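You operate a simulated robot arm through the tools that you are given. There is no shell and no other tool. Be economical: measure what you need, move in short steps, check, and stop when the job is done.

You are at the controls of a simulated robot arm. One attempt, no reset.

TASK
Put the blue rubber plug marked "SIZE 40" from the test bench on top of the cartridge there.

Only the result counts: the job must be done as asked and must still hold three seconds after the hand-in. Knocking over, shifting, dropping, spilling or breaking anything else fails it.

THE ROBOT
A 7-joint arm with a two-finger parallel gripper, fixed in place. Base frame: the origin is at the foot of the arm, x ahead of it, y to its left, z up; the work surface is at about z = 0. Readings come in mm, degrees, newtons and seconds.
With the tool pointing down near the work surface it reaches from about 220 to 580 mm from the base axis. Its first joint turns from -66.0 to 66.0 degrees. Payload 2.5 kg.
The tool frame sits at the grasp point between the pads (the TCP): z along the fingers, y along the line on which they close. The tips reach 23 mm beyond it. Largest opening 94 mm; finger width 38, thickness 10; the body of the gripper, 54 by 96 mm, starts 39 mm behind the TCP.
Orientation is told as [roll, pitch, yaw] about the base's x, y, z axes, in that order, counted from this pose: with the fingers straight down and closing along the base's y, the tool's x points along the base's -x, its y along +y and its z along -z.

THE INTERFACE
- The arm moves only by the tool send_rows. Its argument "series" is a list of rows, each an object of numbers (a shift or turn left out is 0, a gripper value left out holds the last): "ax", "ay", "az": the turn, a rotation vector about the base's x, y, z in units of 45 degrees (1.0 is 45 degrees); "x", "y", "z": the shift along the base's x, y, z in units of 150 mm (1.0 is 150 mm); "hand": the gripper command, from -1 (fully open) to 1 (shut), values between in proportion. In form: [{"ax": .., "ay": .., "az": .., "x": .., "y": .., "z": .., "hand": ..}, ...]. A call has 1 to 12 rows; each row is the pose to reach, as a shift and turn from the pose commanded when the call began. A call with a number of a shift or a turn outside -1 to 1 is refused whole. A row lasts 0.2 s, in which the tool goes at most 50 mm and 8.6 degrees; a call with a longer step from one row to the next is refused whole, and so is a gripper value outside its range. Where a pose cannot be reached the arm comes as near as it can. A force on the tool above 40 N (or 10 N above the force at the start of the call, whichever is more), or a blocked arm, ends the call early, and 0.2 s more pass. The fingers move at their own pace (about 108 mm/s each) and stop on an object; they squeeze with about 31 N. The grip force told is the motor's: it shows also when the fingers shut on nothing. Time passes only in rows, and 0.2 s behind the last, so rows that repeat a pose let the fingers close. It gives the time, the measured TCP pose, the force on the tool (base axes), the opening and the grip force at its end, in the units of the frame above (readings bear some noise), and new pictures: "show" is both (left out), scene, wrist or none.
- Cameras (640 x 400 px; columns grow to the right, rows downward): "scene" is fixed at [138.2, -433.2, 529.5]; the picture's right is [0.58, -0.81, 0.00], its down [-0.56, -0.40, -0.73] and it looks along [0.59, 0.42, -0.69] (base axes); focal length 280 px, centre (320, 200). "wrist" rides on the gripper at [-39, 0, -44] in the tool frame; the picture's right is [0.00, -1.00, 0.00], its down [0.97, 0.00, -0.24] and it looks along [0.24, 0.00, 0.97] (tool axes); focal length 218 px, centre (320, 200). There is no depth. A picture from a camera that has moved, and an enlarged one, comes with that camera's place and axes in the base frame and with its lens.
- close_up(camera, box): a new picture of the part [left, top, right, bottom] of that camera's present view, enlarged. It takes no simulated time.
- sign_off(): hands the job in; it is judged then, once.

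Go step by step. Nothing tells you positions but the pictures and the camera data: compare them with the known pose of the tool, close in by small moves and look again before you grip or let go. The budget is 90 turns and 150 pictures, counting those below and the enlarged ones. Unless the task says otherwise, let go and move clear before handing in, and close with one line.

The tools are called after "Emit:" by a JSON object that holds its "name" and its "arguments". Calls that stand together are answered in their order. send_rows: Moves the arm, as the interface text tells. Its arguments: {"type":"object","properties":{"series":{"type":"array","items":{"type":"object","properties":{"ax":{"type":"number"},"ay":{"type":"number"},"az":{"type":"number"},"x":{"type":"number"},"y":{"type":"number"},"z":{"type":"number"},"hand":{"type":"number"}}}},"show":{"type":"string","enum":["both","scene","wrist","none"]}},"required":["series"]} The other tools are called the same way: close_up (camera, box) takes an enlarged picture of a part of a camera's view; sign_off () hands the job in.

At the start:

```text
time: 0.0
ee_pos: [405.3, -215.6, 322.2]
ee_rot: [0.1, 0.0, 0.0]
ft_force: [0.3, -0.2, -0.4]
finger_gap: 94.2
grip_force: 0.0
```

scene: 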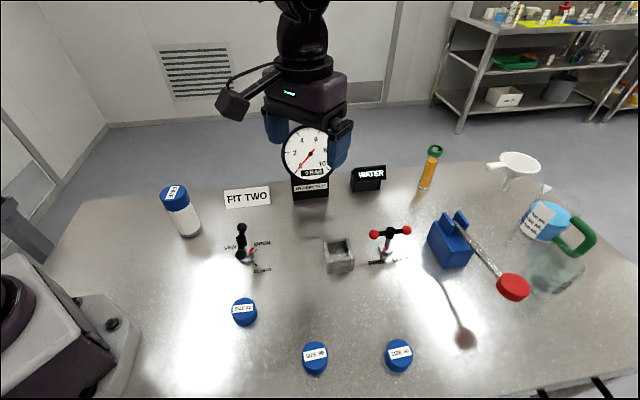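
wrist: 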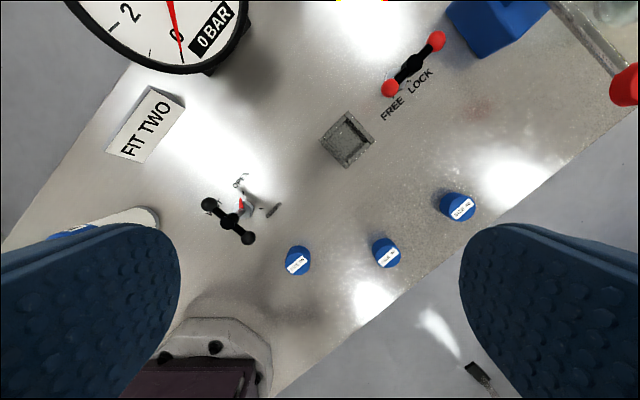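

I see three blue plugs on the bench, a fixture, valves, a gauge, a white cylinder with a blue cap, and an amber tube. I'll enlarge the views to read the labels and find the cartridge.

Emit:
{"name": "close_up", "arguments": {"camera": "scene", "box": [220, 290, 420, 390]}}

Emit:
{"name": "close_up", "arguments": {"camera": "scene", "box": [150, 170, 290, 280]}}

Emit:
{"name": "close_up", "arguments": {"camera": "scene", "box": [300, 120, 460, 280]}}

Emit:
{"name": "close_up", "arguments": {"camera": "scene", "box": [420, 130, 620, 310]}}

Emit:
{"name": "close_up", "arguments": {"camera": "wrist", "box": [180, 80, 500, 300]}}

```text
3.20 times, centred on (320, 340) of scene
camera zoom: at [138.2, -433.2, 529.5], right [0.58, -0.81, 0.0], down [-0.56, -0.4, -0.73], along [0.59, 0.42, -0.69], focal length 894 px, centre (320, -248)
```

zoom: 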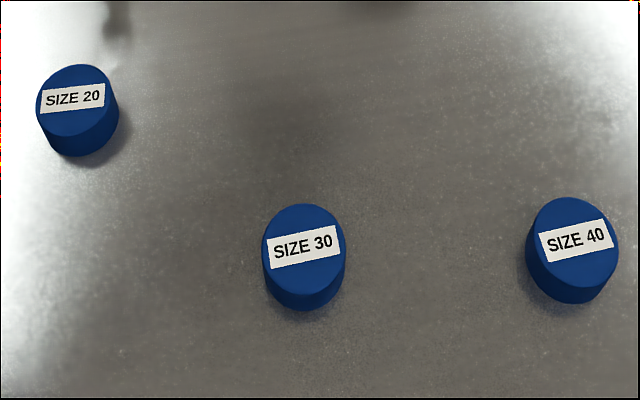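

```text
3.64 times, centred on (220, 225) of scene
camera zoom: at [138.2, -433.2, 529.5], right [0.58, -0.81, 0.0], down [-0.56, -0.4, -0.73], along [0.59, 0.42, -0.69], focal length 1016 px, centre (684, 109)
```

zoom: 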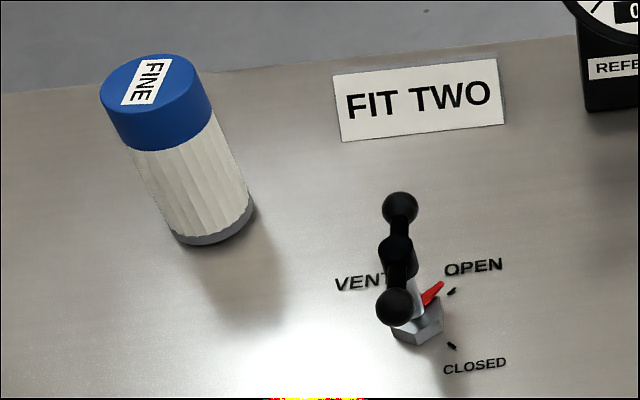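

```text
2.50 times, centred on (380, 200) of scene
camera zoom: at [138.2, -433.2, 529.5], right [0.58, -0.81, 0.0], down [-0.56, -0.4, -0.73], along [0.59, 0.42, -0.69], focal length 699 px, centre (170, 200)
```

zoom: 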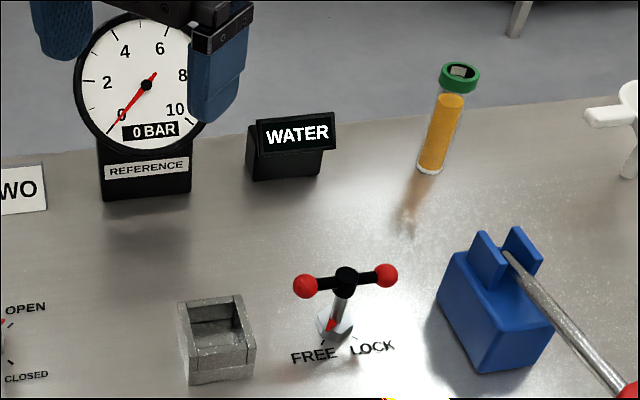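

```text
2.22 times, centred on (520, 220) of scene
camera zoom: at [138.2, -433.2, 529.5], right [0.58, -0.81, 0.0], down [-0.56, -0.4, -0.73], along [0.59, 0.42, -0.69], focal length 621 px, centre (-124, 156)
```

zoom: 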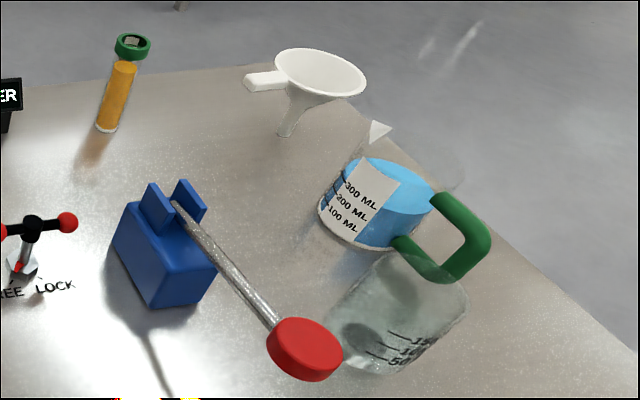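

```text
1.82 times, centred on (340, 190) of wrist
camera zoom: at [445.1, -214.5, 366.9], right [0.0, -1.0, 0.0], down [-0.97, 0.0, 0.24], along [-0.24, 0.0, -0.97], focal length 397 px, centre (284, 218)
```

zoom: 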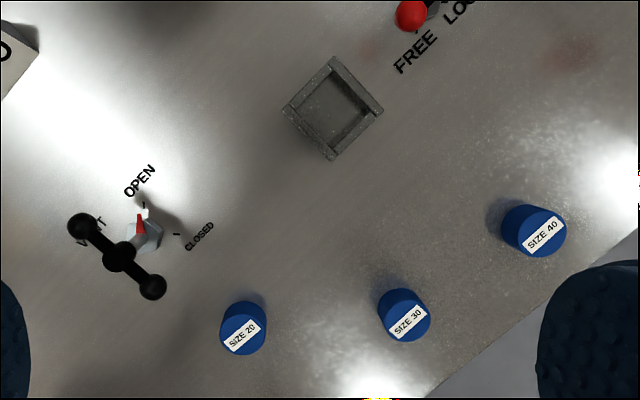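

The bench's filter cartridge is the white pleated cylinder with the blue "FINE" cap, at about (318, 88) with its top near z = 113. The SIZE 40 plug is at about (347, -447), with its top near z = 24. I'll move over the plug, staying high.

Emit:
{"name": "send_rows", "arguments": {"series": [{"x": -0.1, "y": -0.25, "z": -0.1}, {"x": -0.2, "y": -0.5, "z": -0.2}, {"x": -0.3, "y": -0.75, "z": -0.3}, {"x": -0.37, "y": -1.0, "z": -0.4}], "show": "none"}}

Emit:
{"name": "send_rows", "arguments": {"series": [{"y": -0.2, "z": -0.2}, {"y": -0.4, "z": -0.4}, {"y": -0.53, "z": -0.6}, {"y": -0.53, "z": -0.8}, {"y": -0.53, "z": -0.8}]}}

```text
time: 1.0
ee_pos: [351.3, -365.3, 260.4]
ee_rot: [0.0, 0.1, 0.0]
ft_force: [0.6, 0.0, 0.4]
finger_gap: 94.0
grip_force: 0.1
```

```text
time: 2.2
ee_pos: [351.8, -444.7, 140.4]
ee_rot: [-0.2, 0.0, 0.0]
ft_force: [-0.3, 0.3, 0.6]
finger_gap: 94.0
grip_force: 0.1
camera wrist: at [390.4, -444.3, 185.4], right [0.0, -1.0, 0.0], down [-0.97, 0.0, 0.24], along [-0.24, 0.0, -0.97], focal length 218 px, centre (320, 200)
```

scene: 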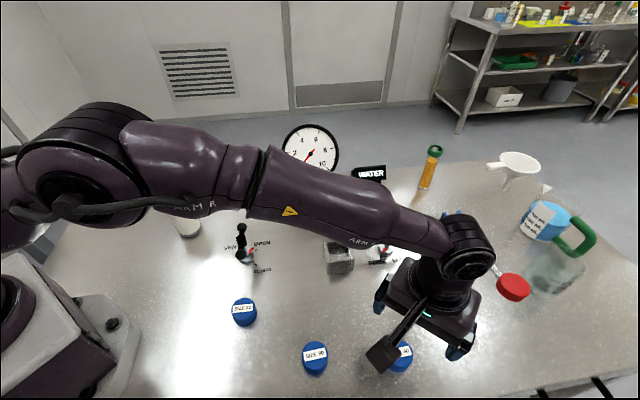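
wrist: 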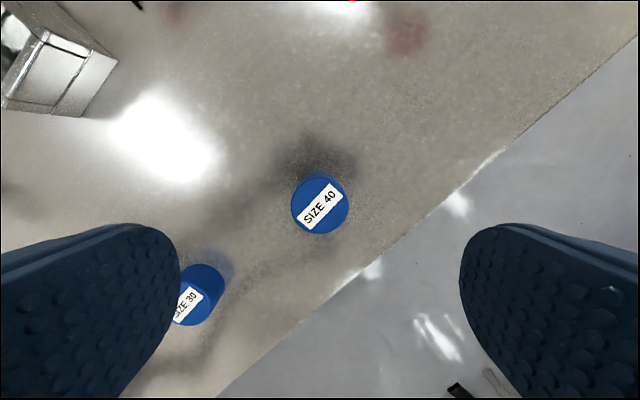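

The plug is centred between the fingers in y, and in x it is about 6 mm nearer the base. I'll go down to z ≈ 28 and look before closing.

Emit:
{"name": "send_rows", "arguments": {"series": [{"x": -0.04, "z": -0.2}, {"x": -0.04, "z": -0.4}, {"x": -0.04, "z": -0.55}, {"x": -0.04, "z": -0.65}, {"x": -0.04, "z": -0.75}, {"x": -0.04, "z": -0.75}]}}

```text
time: 3.6
ee_pos: [344.7, -445.9, 29.5]
ee_rot: [-0.1, 0.1, 0.0]
ft_force: [-0.5, 1.5, 0.6]
finger_gap: 93.9
grip_force: 0.1
camera wrist: at [383.9, -444.9, 74.1], right [0.0, -1.0, 0.0], down [-0.97, 0.0, 0.24], along [-0.24, 0.0, -0.97], focal length 218 px, centre (320, 200)
```

scene: 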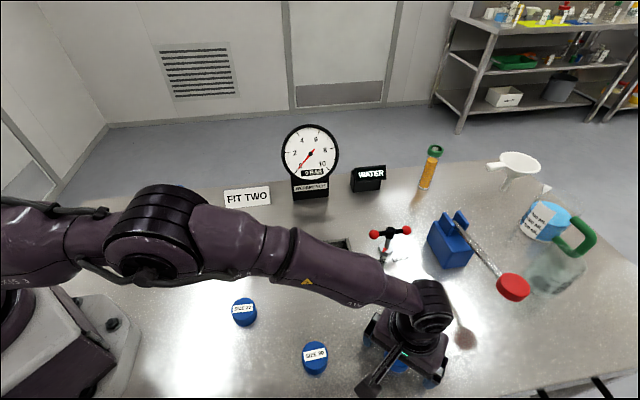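
wrist: 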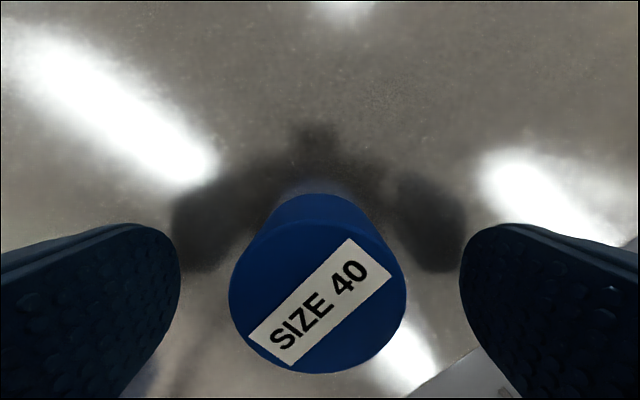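

The plug top is near z = 28 and its centre is about 3 mm further out in x. I'll nudge over and close.

Emit:
{"name": "send_rows", "arguments": {"series": [{"x": 0.022, "hand": -1}, {"x": 0.022, "hand": 0.0}, {"x": 0.022, "hand": 0.3}, {"x": 0.022, "hand": 1}, {"x": 0.022, "hand": 1}, {"x": 0.022, "hand": 1}], "show": "wrist"}}

```text
time: 5.0
ee_pos: [348.1, -446.1, 29.3]
ee_rot: [-0.1, 0.0, 0.0]
ft_force: [0.3, 0.2, 1.6]
finger_gap: 42.2
grip_force: 30.9
camera wrist: at [387.2, -444.6, 74.6], right [0.0, -1.0, 0.0], down [-0.97, 0.0, 0.24], along [-0.24, 0.0, -0.97], focal length 218 px, centre (320, 200)
```

wrist: 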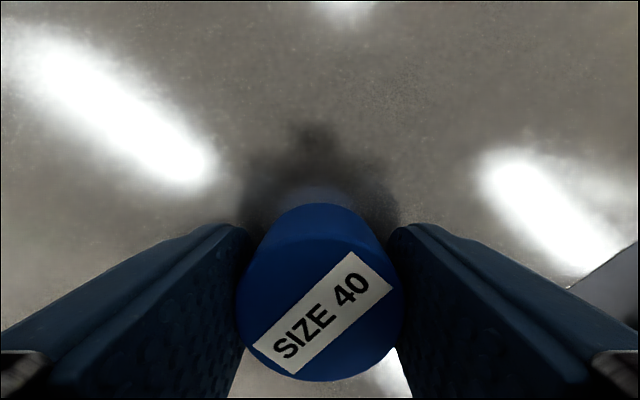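

It is gripped (42 mm gap, 31 N). Next I lift it and carry it high towards the cartridge, at x ≈ 330 and clear of everything.

Emit:
{"name": "send_rows", "arguments": {"series": [{"z": 0.1}, {"z": 0.3}, {"z": 0.55}, {"z": 0.8}, {"z": 1.0}], "show": "none"}}

Emit:
{"name": "send_rows", "arguments": {"series": [{"z": 0.2, "y": 0.1}, {"z": 0.4, "y": 0.25}, {"z": 0.5, "y": 0.5}, {"z": 0.5, "y": 0.75}, {"z": 0.5, "y": 1.0}], "show": "none"}}

Emit:
{"name": "send_rows", "arguments": {"series": [{"y": 0.25}, {"y": 0.5}, {"y": 0.75}, {"y": 1.0}, {"y": 1.0}], "show": "both"}}

```text
time: 6.2
ee_pos: [349.6, -444.7, 179.8]
ee_rot: [0.0, 0.0, 0.0]
ft_force: [0.3, -0.4, -0.8]
finger_gap: 42.1
grip_force: 31.0
```

```text
time: 7.4
ee_pos: [348.1, -293.8, 256.8]
ee_rot: [-0.1, 0.0, -0.1]
ft_force: [0.6, 1.1, 0.7]
finger_gap: 41.8
grip_force: 30.9
```

```text
time: 8.6
ee_pos: [346.9, -145.3, 255.4]
ee_rot: [-0.1, 0.1, 0.0]
ft_force: [0.0, -0.4, -0.8]
finger_gap: 42.0
grip_force: 31.4
camera wrist: at [386.6, -144.3, 300.8], right [0.0, -1.0, 0.0], down [-0.97, 0.0, 0.24], along [-0.24, 0.0, -0.97], focal length 218 px, centre (320, 200)
```

scene: 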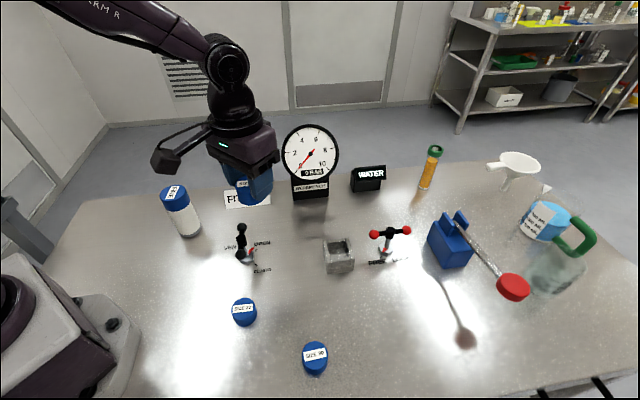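
wrist: 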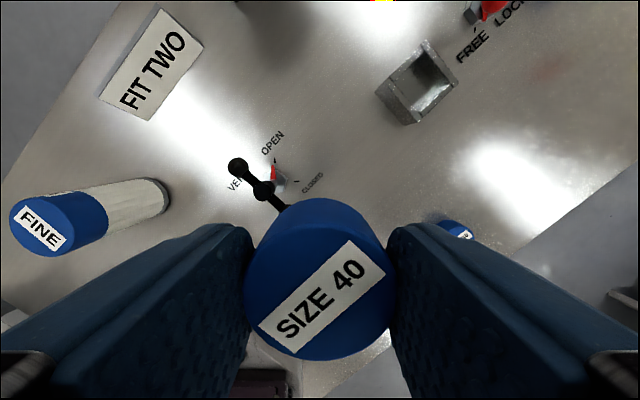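

The plug is held securely. The cartridge top is at about (316, 85–105), height ~115, and the two views disagree a little. I'll move closer at a safe height and measure again.

Emit:
{"name": "send_rows", "arguments": {"series": [{"y": 0.25, "x": -0.05}, {"y": 0.5, "x": -0.1}, {"y": 0.75, "x": -0.15}, {"y": 1.0, "x": -0.2}, {"y": 1.0, "x": -0.2}], "show": "both"}}

```text
time: 9.8
ee_pos: [317.7, 4.4, 255.1]
ee_rot: [0.0, -0.1, 0.0]
ft_force: [-0.5, 0.3, 0.0]
finger_gap: 41.7
grip_force: 31.0
camera wrist: at [356.9, 5.3, 299.6], right [0.0, -1.0, 0.0], down [-0.97, 0.0, 0.24], along [-0.24, 0.0, -0.97], focal length 218 px, centre (320, 200)
```

scene: 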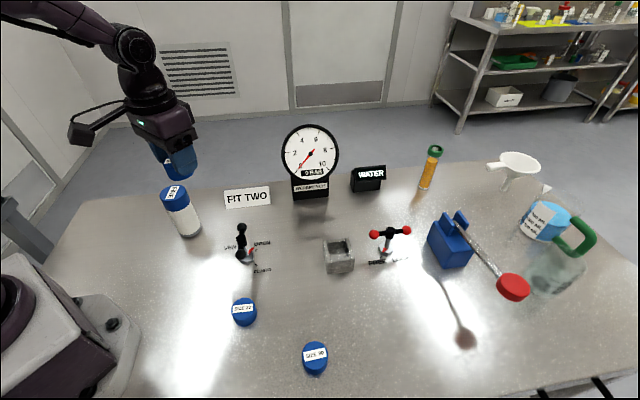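
wrist: 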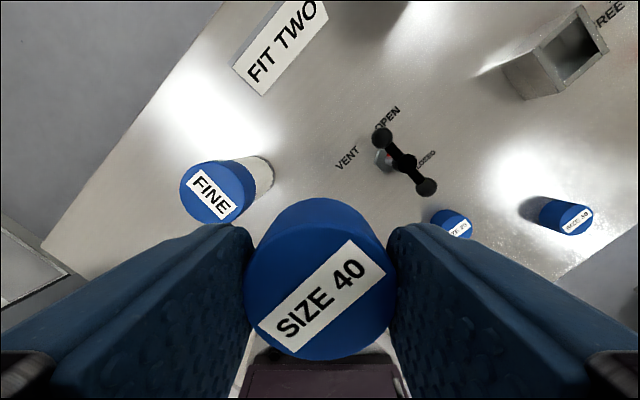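

The cap centre now works out at about (319, 95) with its top near z ≈ 120. I'll move over it, still high, and look again.

Emit:
{"name": "send_rows", "arguments": {"series": [{"y": 0.25}, {"y": 0.45}, {"y": 0.6}, {"y": 0.6}], "show": "both"}}

Emit:
{"name": "close_up", "arguments": {"camera": "scene", "box": [110, 120, 230, 260]}}

```text
time: 10.8
ee_pos: [318.2, 94.3, 255.6]
ee_rot: [0.0, -0.1, 0.0]
ft_force: [-0.9, 0.0, -0.8]
finger_gap: 41.7
grip_force: 30.9
camera wrist: at [357.0, 95.6, 300.1], right [0.0, -1.0, 0.0], down [-0.97, 0.0, 0.24], along [-0.24, 0.0, -0.97], focal length 218 px, centre (320, 200)
```

scene: 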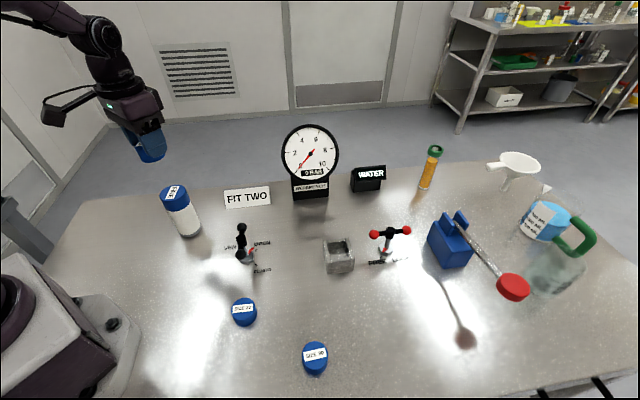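
wrist: 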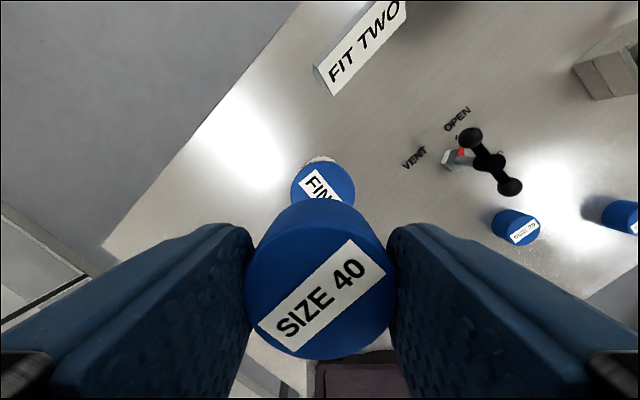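

```text
2.86 times, centred on (170, 190) of scene
camera zoom: at [138.2, -433.2, 529.5], right [0.58, -0.81, 0.0], down [-0.56, -0.4, -0.73], along [0.59, 0.42, -0.69], focal length 799 px, centre (749, 229)
```

zoom: 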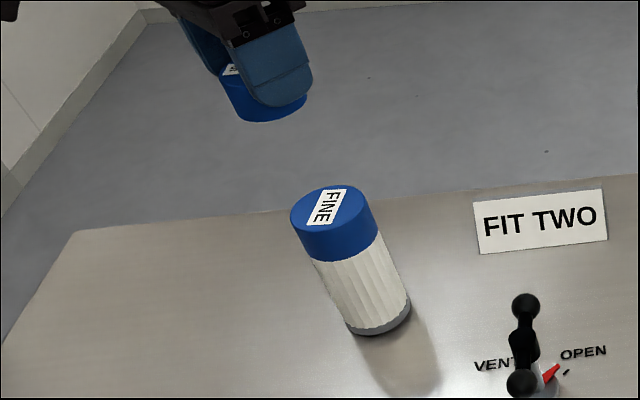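

The cap is about 2 mm to -y of the tool, and x matches. I'll lower to about 20 mm above the cap and check.

Emit:
{"name": "send_rows", "arguments": {"series": [{"y": -0.012, "z": -0.2}, {"y": -0.012, "z": -0.4}, {"y": -0.012, "z": -0.55}, {"y": -0.012, "z": -0.55}], "show": "both"}}

Emit:
{"name": "close_up", "arguments": {"camera": "scene", "box": [120, 130, 240, 250]}}

Emit:
{"name": "close_up", "arguments": {"camera": "wrist", "box": [240, 100, 400, 220]}}

```text
time: 11.8
ee_pos: [317.3, 92.6, 171.9]
ee_rot: [-0.1, 0.0, -0.1]
ft_force: [0.6, -1.0, 0.0]
finger_gap: 41.5
grip_force: 30.5
camera wrist: at [356.4, 93.6, 217.0], right [0.0, -1.0, 0.0], down [-0.97, 0.0, 0.24], along [-0.24, 0.0, -0.97], focal length 218 px, centre (320, 200)
```

scene: 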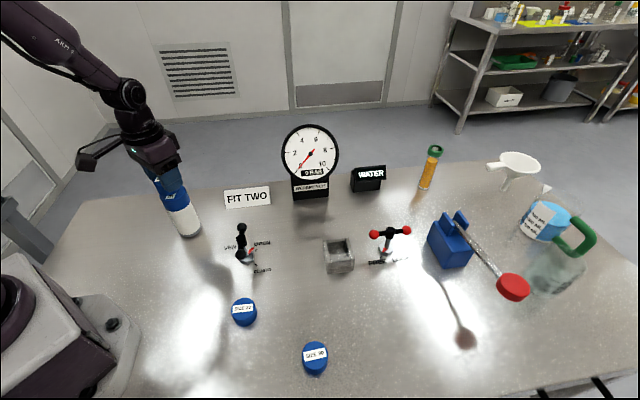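
wrist: 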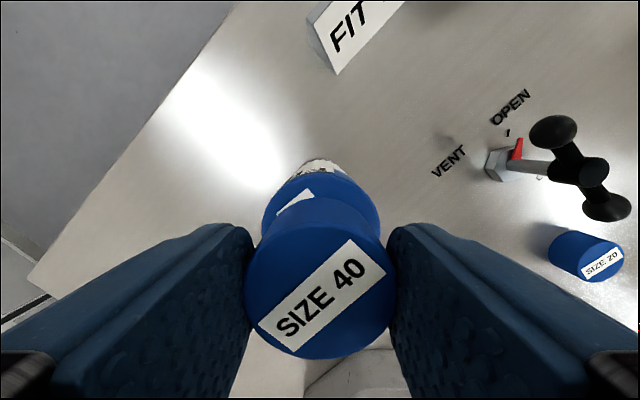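

```text
3.33 times, centred on (180, 190) of scene
camera zoom: at [138.2, -433.2, 529.5], right [0.58, -0.81, 0.0], down [-0.56, -0.4, -0.73], along [0.59, 0.42, -0.69], focal length 932 px, centre (787, 233)
```

zoom: 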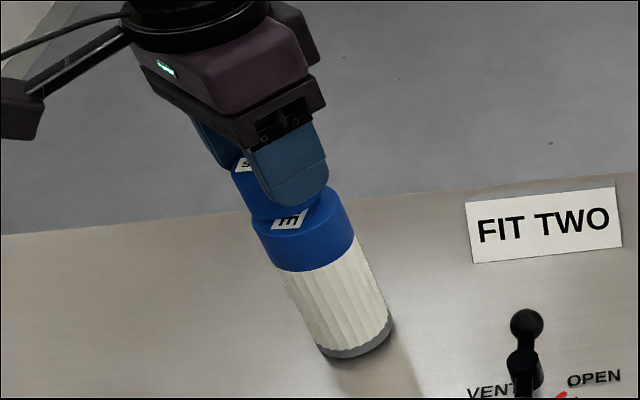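

```text
3.33 times, centred on (320, 160) of wrist
camera zoom: at [356.4, 93.6, 217.0], right [0.0, -1.0, 0.0], down [-0.97, 0.0, 0.24], along [-0.24, 0.0, -0.97], focal length 728 px, centre (320, 333)
```

zoom: 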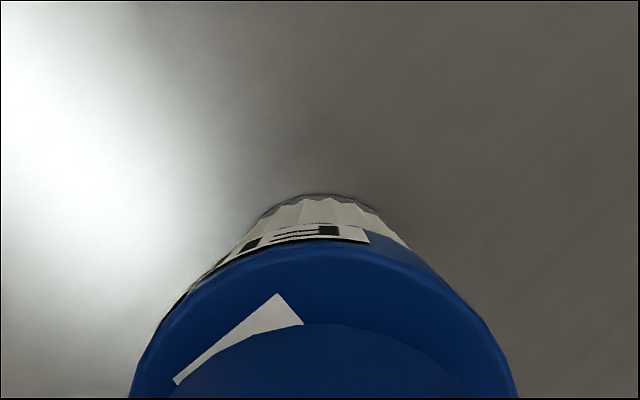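

It is aligned in x and y to within a couple of mm. Now I'll descend in small steps, watching the force for contact.

Emit:
{"name": "send_rows", "arguments": {"series": [{"z": -0.04}, {"z": -0.08}, {"z": -0.08}], "show": "none"}}

Emit:
{"name": "close_up", "arguments": {"camera": "scene", "box": [140, 150, 220, 230]}}

```text
time: 12.6
ee_pos: [318.0, 93.7, 160.8]
ee_rot: [0.0, 0.1, 0.0]
ft_force: [-0.1, -0.1, 1.1]
finger_gap: 41.7
grip_force: 30.8
```

```text
5.00 times, centred on (180, 190) of scene
camera zoom: at [138.2, -433.2, 529.5], right [0.58, -0.81, 0.0], down [-0.56, -0.4, -0.73], along [0.59, 0.42, -0.69], focal length 1398 px, centre (1020, 250)
```

zoom: 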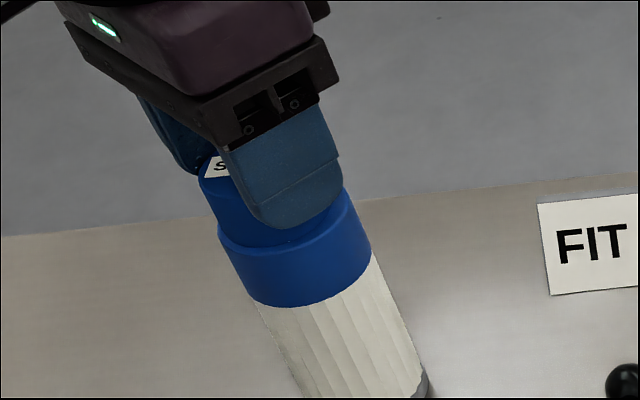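

Emit:
{"name": "send_rows", "arguments": {"series": [{"z": -0.01}, {"z": -0.02}, {"z": -0.02}], "show": "none"}}

Emit:
{"name": "send_rows", "arguments": {"series": [{"z": -0.01}, {"z": -0.01}], "show": "none"}}

Emit:
{"name": "close_up", "arguments": {"camera": "scene", "box": [140, 150, 220, 230]}}

```text
time: 13.2
ee_pos: [319.4, 92.5, 159.6]
ee_rot: [0.0, -0.2, 0.0]
ft_force: [-3.4, -1.8, 11.1]
finger_gap: 41.6
grip_force: 30.9
stopped in row 2: the force on the tool passed its limit (the readings are from after the stop); the commanded pose is now the measured one
```

```text
time: 13.7
ee_pos: [319.3, 94.8, 159.9]
ee_rot: [0.0, -0.3, -0.1]
ft_force: [-2.8, -1.4, 9.4]
finger_gap: 41.7
grip_force: 30.6
stopped in row 2: the force on the tool passed its limit (the readings are from after the stop); the commanded pose is now the measured one
```

```text
5.00 times, centred on (180, 190) of scene
camera zoom: at [138.2, -433.2, 529.5], right [0.58, -0.81, 0.0], down [-0.56, -0.4, -0.73], along [0.59, 0.42, -0.69], focal length 1398 px, centre (1020, 250)
```

zoom: 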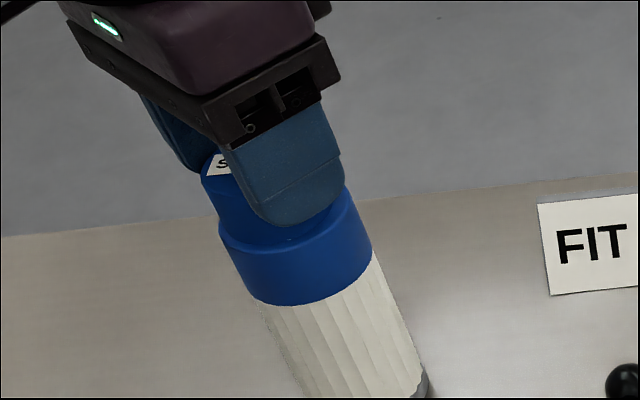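

The plug is in contact at TCP z ≈ 160, with about 10 N of force. I'll ease up slightly and check before letting go.

Emit:
{"name": "send_rows", "arguments": {"series": [{"z": 0.005}, {"z": 0.005}], "show": "wrist"}}

Emit:
{"name": "close_up", "arguments": {"camera": "scene", "box": [140, 150, 240, 250]}}

```text
time: 14.3
ee_pos: [319.9, 92.5, 161.4]
ee_rot: [0.0, -0.5, 0.0]
ft_force: [0.5, -0.5, 0.5]
finger_gap: 41.9
grip_force: 31.6
camera wrist: at [358.2, 95.0, 205.8], right [0.0, -1.0, 0.0], down [-0.97, 0.0, 0.23], along [-0.23, 0.0, -0.97], focal length 218 px, centre (320, 200)
```

wrist: 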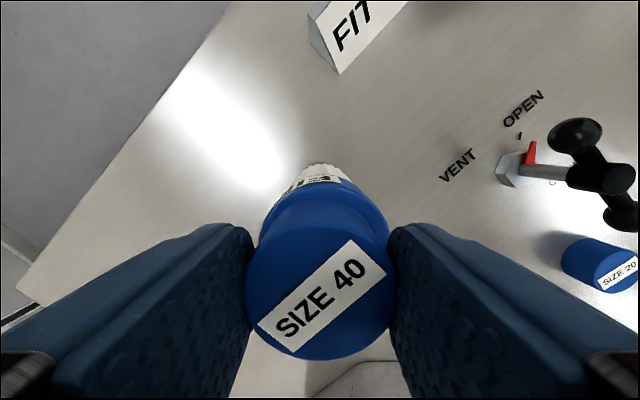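

```text
4.00 times, centred on (190, 200) of scene
camera zoom: at [138.2, -433.2, 529.5], right [0.58, -0.81, 0.0], down [-0.56, -0.4, -0.73], along [0.59, 0.42, -0.69], focal length 1118 px, centre (840, 200)
```

zoom: 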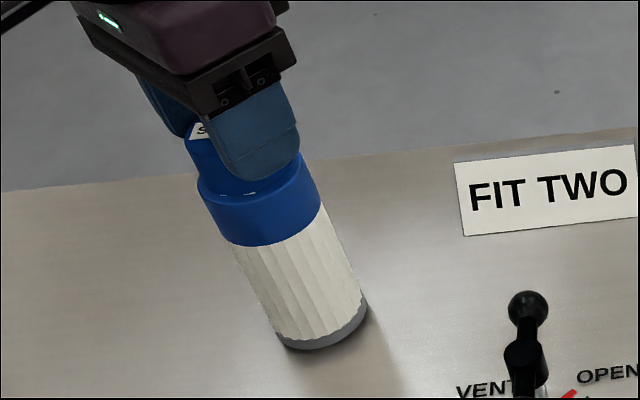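

It is unloaded, within about a millimetre of the cap, and centred to 2–3 mm. I'll open gently.

Emit:
{"name": "send_rows", "arguments": {"series": [{"z": -0.002, "hand": 0.08}, {"z": -0.002, "hand": 0.0}, {"z": -0.002, "hand": -0.2}, {"z": -0.002, "hand": -0.5}, {"z": -0.002, "hand": -0.5}], "show": "wrist"}}

Emit:
{"name": "close_up", "arguments": {"camera": "scene", "box": [140, 150, 240, 250]}}

```text
time: 15.5
ee_pos: [319.0, 93.0, 160.5]
ee_rot: [-0.1, -0.4, 0.0]
ft_force: [-0.3, 0.3, -0.1]
finger_gap: 70.6
grip_force: 0.0
camera wrist: at [358.1, 94.9, 205.6], right [0.0, -1.0, 0.0], down [-0.97, 0.0, 0.23], along [-0.23, 0.0, -0.97], focal length 218 px, centre (320, 200)
```

wrist: 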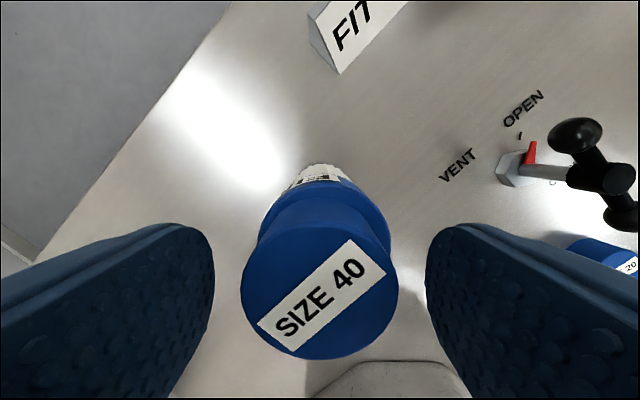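

```text
4.00 times, centred on (190, 200) of scene
camera zoom: at [138.2, -433.2, 529.5], right [0.58, -0.81, 0.0], down [-0.56, -0.4, -0.73], along [0.59, 0.42, -0.69], focal length 1118 px, centre (840, 200)
```

zoom: 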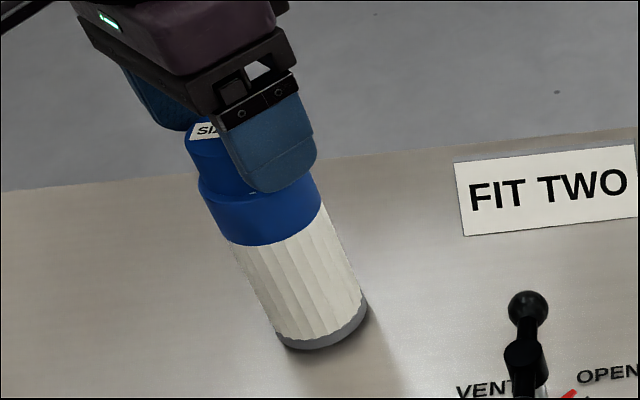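

The plug sits stably on the cartridge. I'll open fully, rise straight up and check.

Emit:
{"name": "send_rows", "arguments": {"series": [{"hand": -0.9}, {"z": 0.1, "hand": -0.9}, {"z": 0.3}, {"z": 0.6}, {"z": 0.85}, {"z": 0.85}], "show": "both"}}

Emit:
{"name": "close_up", "arguments": {"camera": "scene", "box": [130, 140, 240, 250]}}

```text
time: 16.9
ee_pos: [319.3, 93.3, 289.1]
ee_rot: [0.0, -0.5, 0.0]
ft_force: [0.7, 0.0, 0.2]
finger_gap: 89.3
grip_force: 0.1
camera wrist: at [358.3, 94.5, 333.7], right [0.0, -1.0, 0.0], down [-0.97, 0.0, 0.23], along [-0.23, 0.0, -0.97], focal length 218 px, centre (320, 200)
```

scene: 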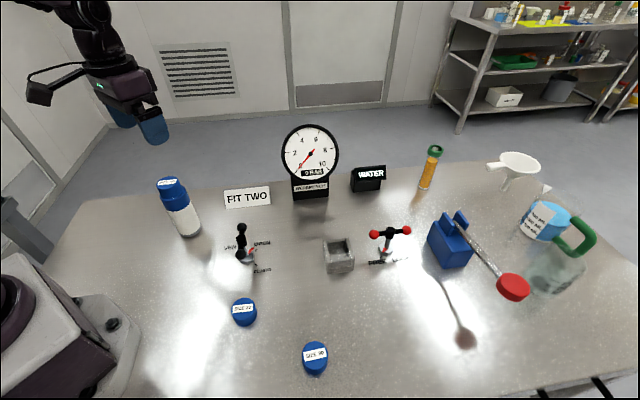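
wrist: 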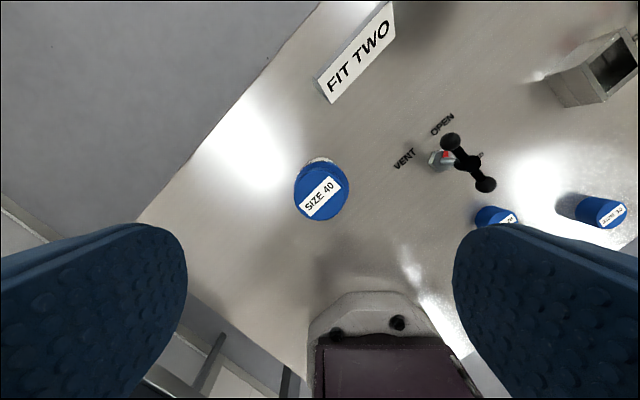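

```text
3.64 times, centred on (185, 195) of scene
camera zoom: at [138.2, -433.2, 529.5], right [0.58, -0.81, 0.0], down [-0.56, -0.4, -0.73], along [0.59, 0.42, -0.69], focal length 1016 px, centre (811, 218)
```

zoom: 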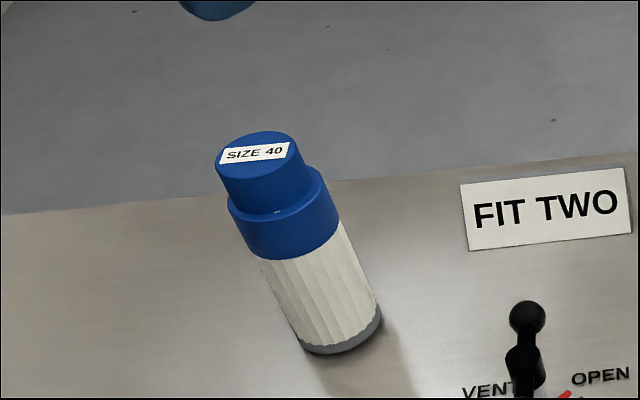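

The SIZE 40 plug rests flat on top of the cartridge, the gripper is clear, and nothing else appears disturbed. I'm handing the job in.

Emit:
{"name": "sign_off", "arguments": {}}

```text
The job is handed in.
```

The blue "SIZE 40" plug is on top of the cartridge (I took this to be the white pleated cylinder with the "FINE" cap), and the job is handed in.
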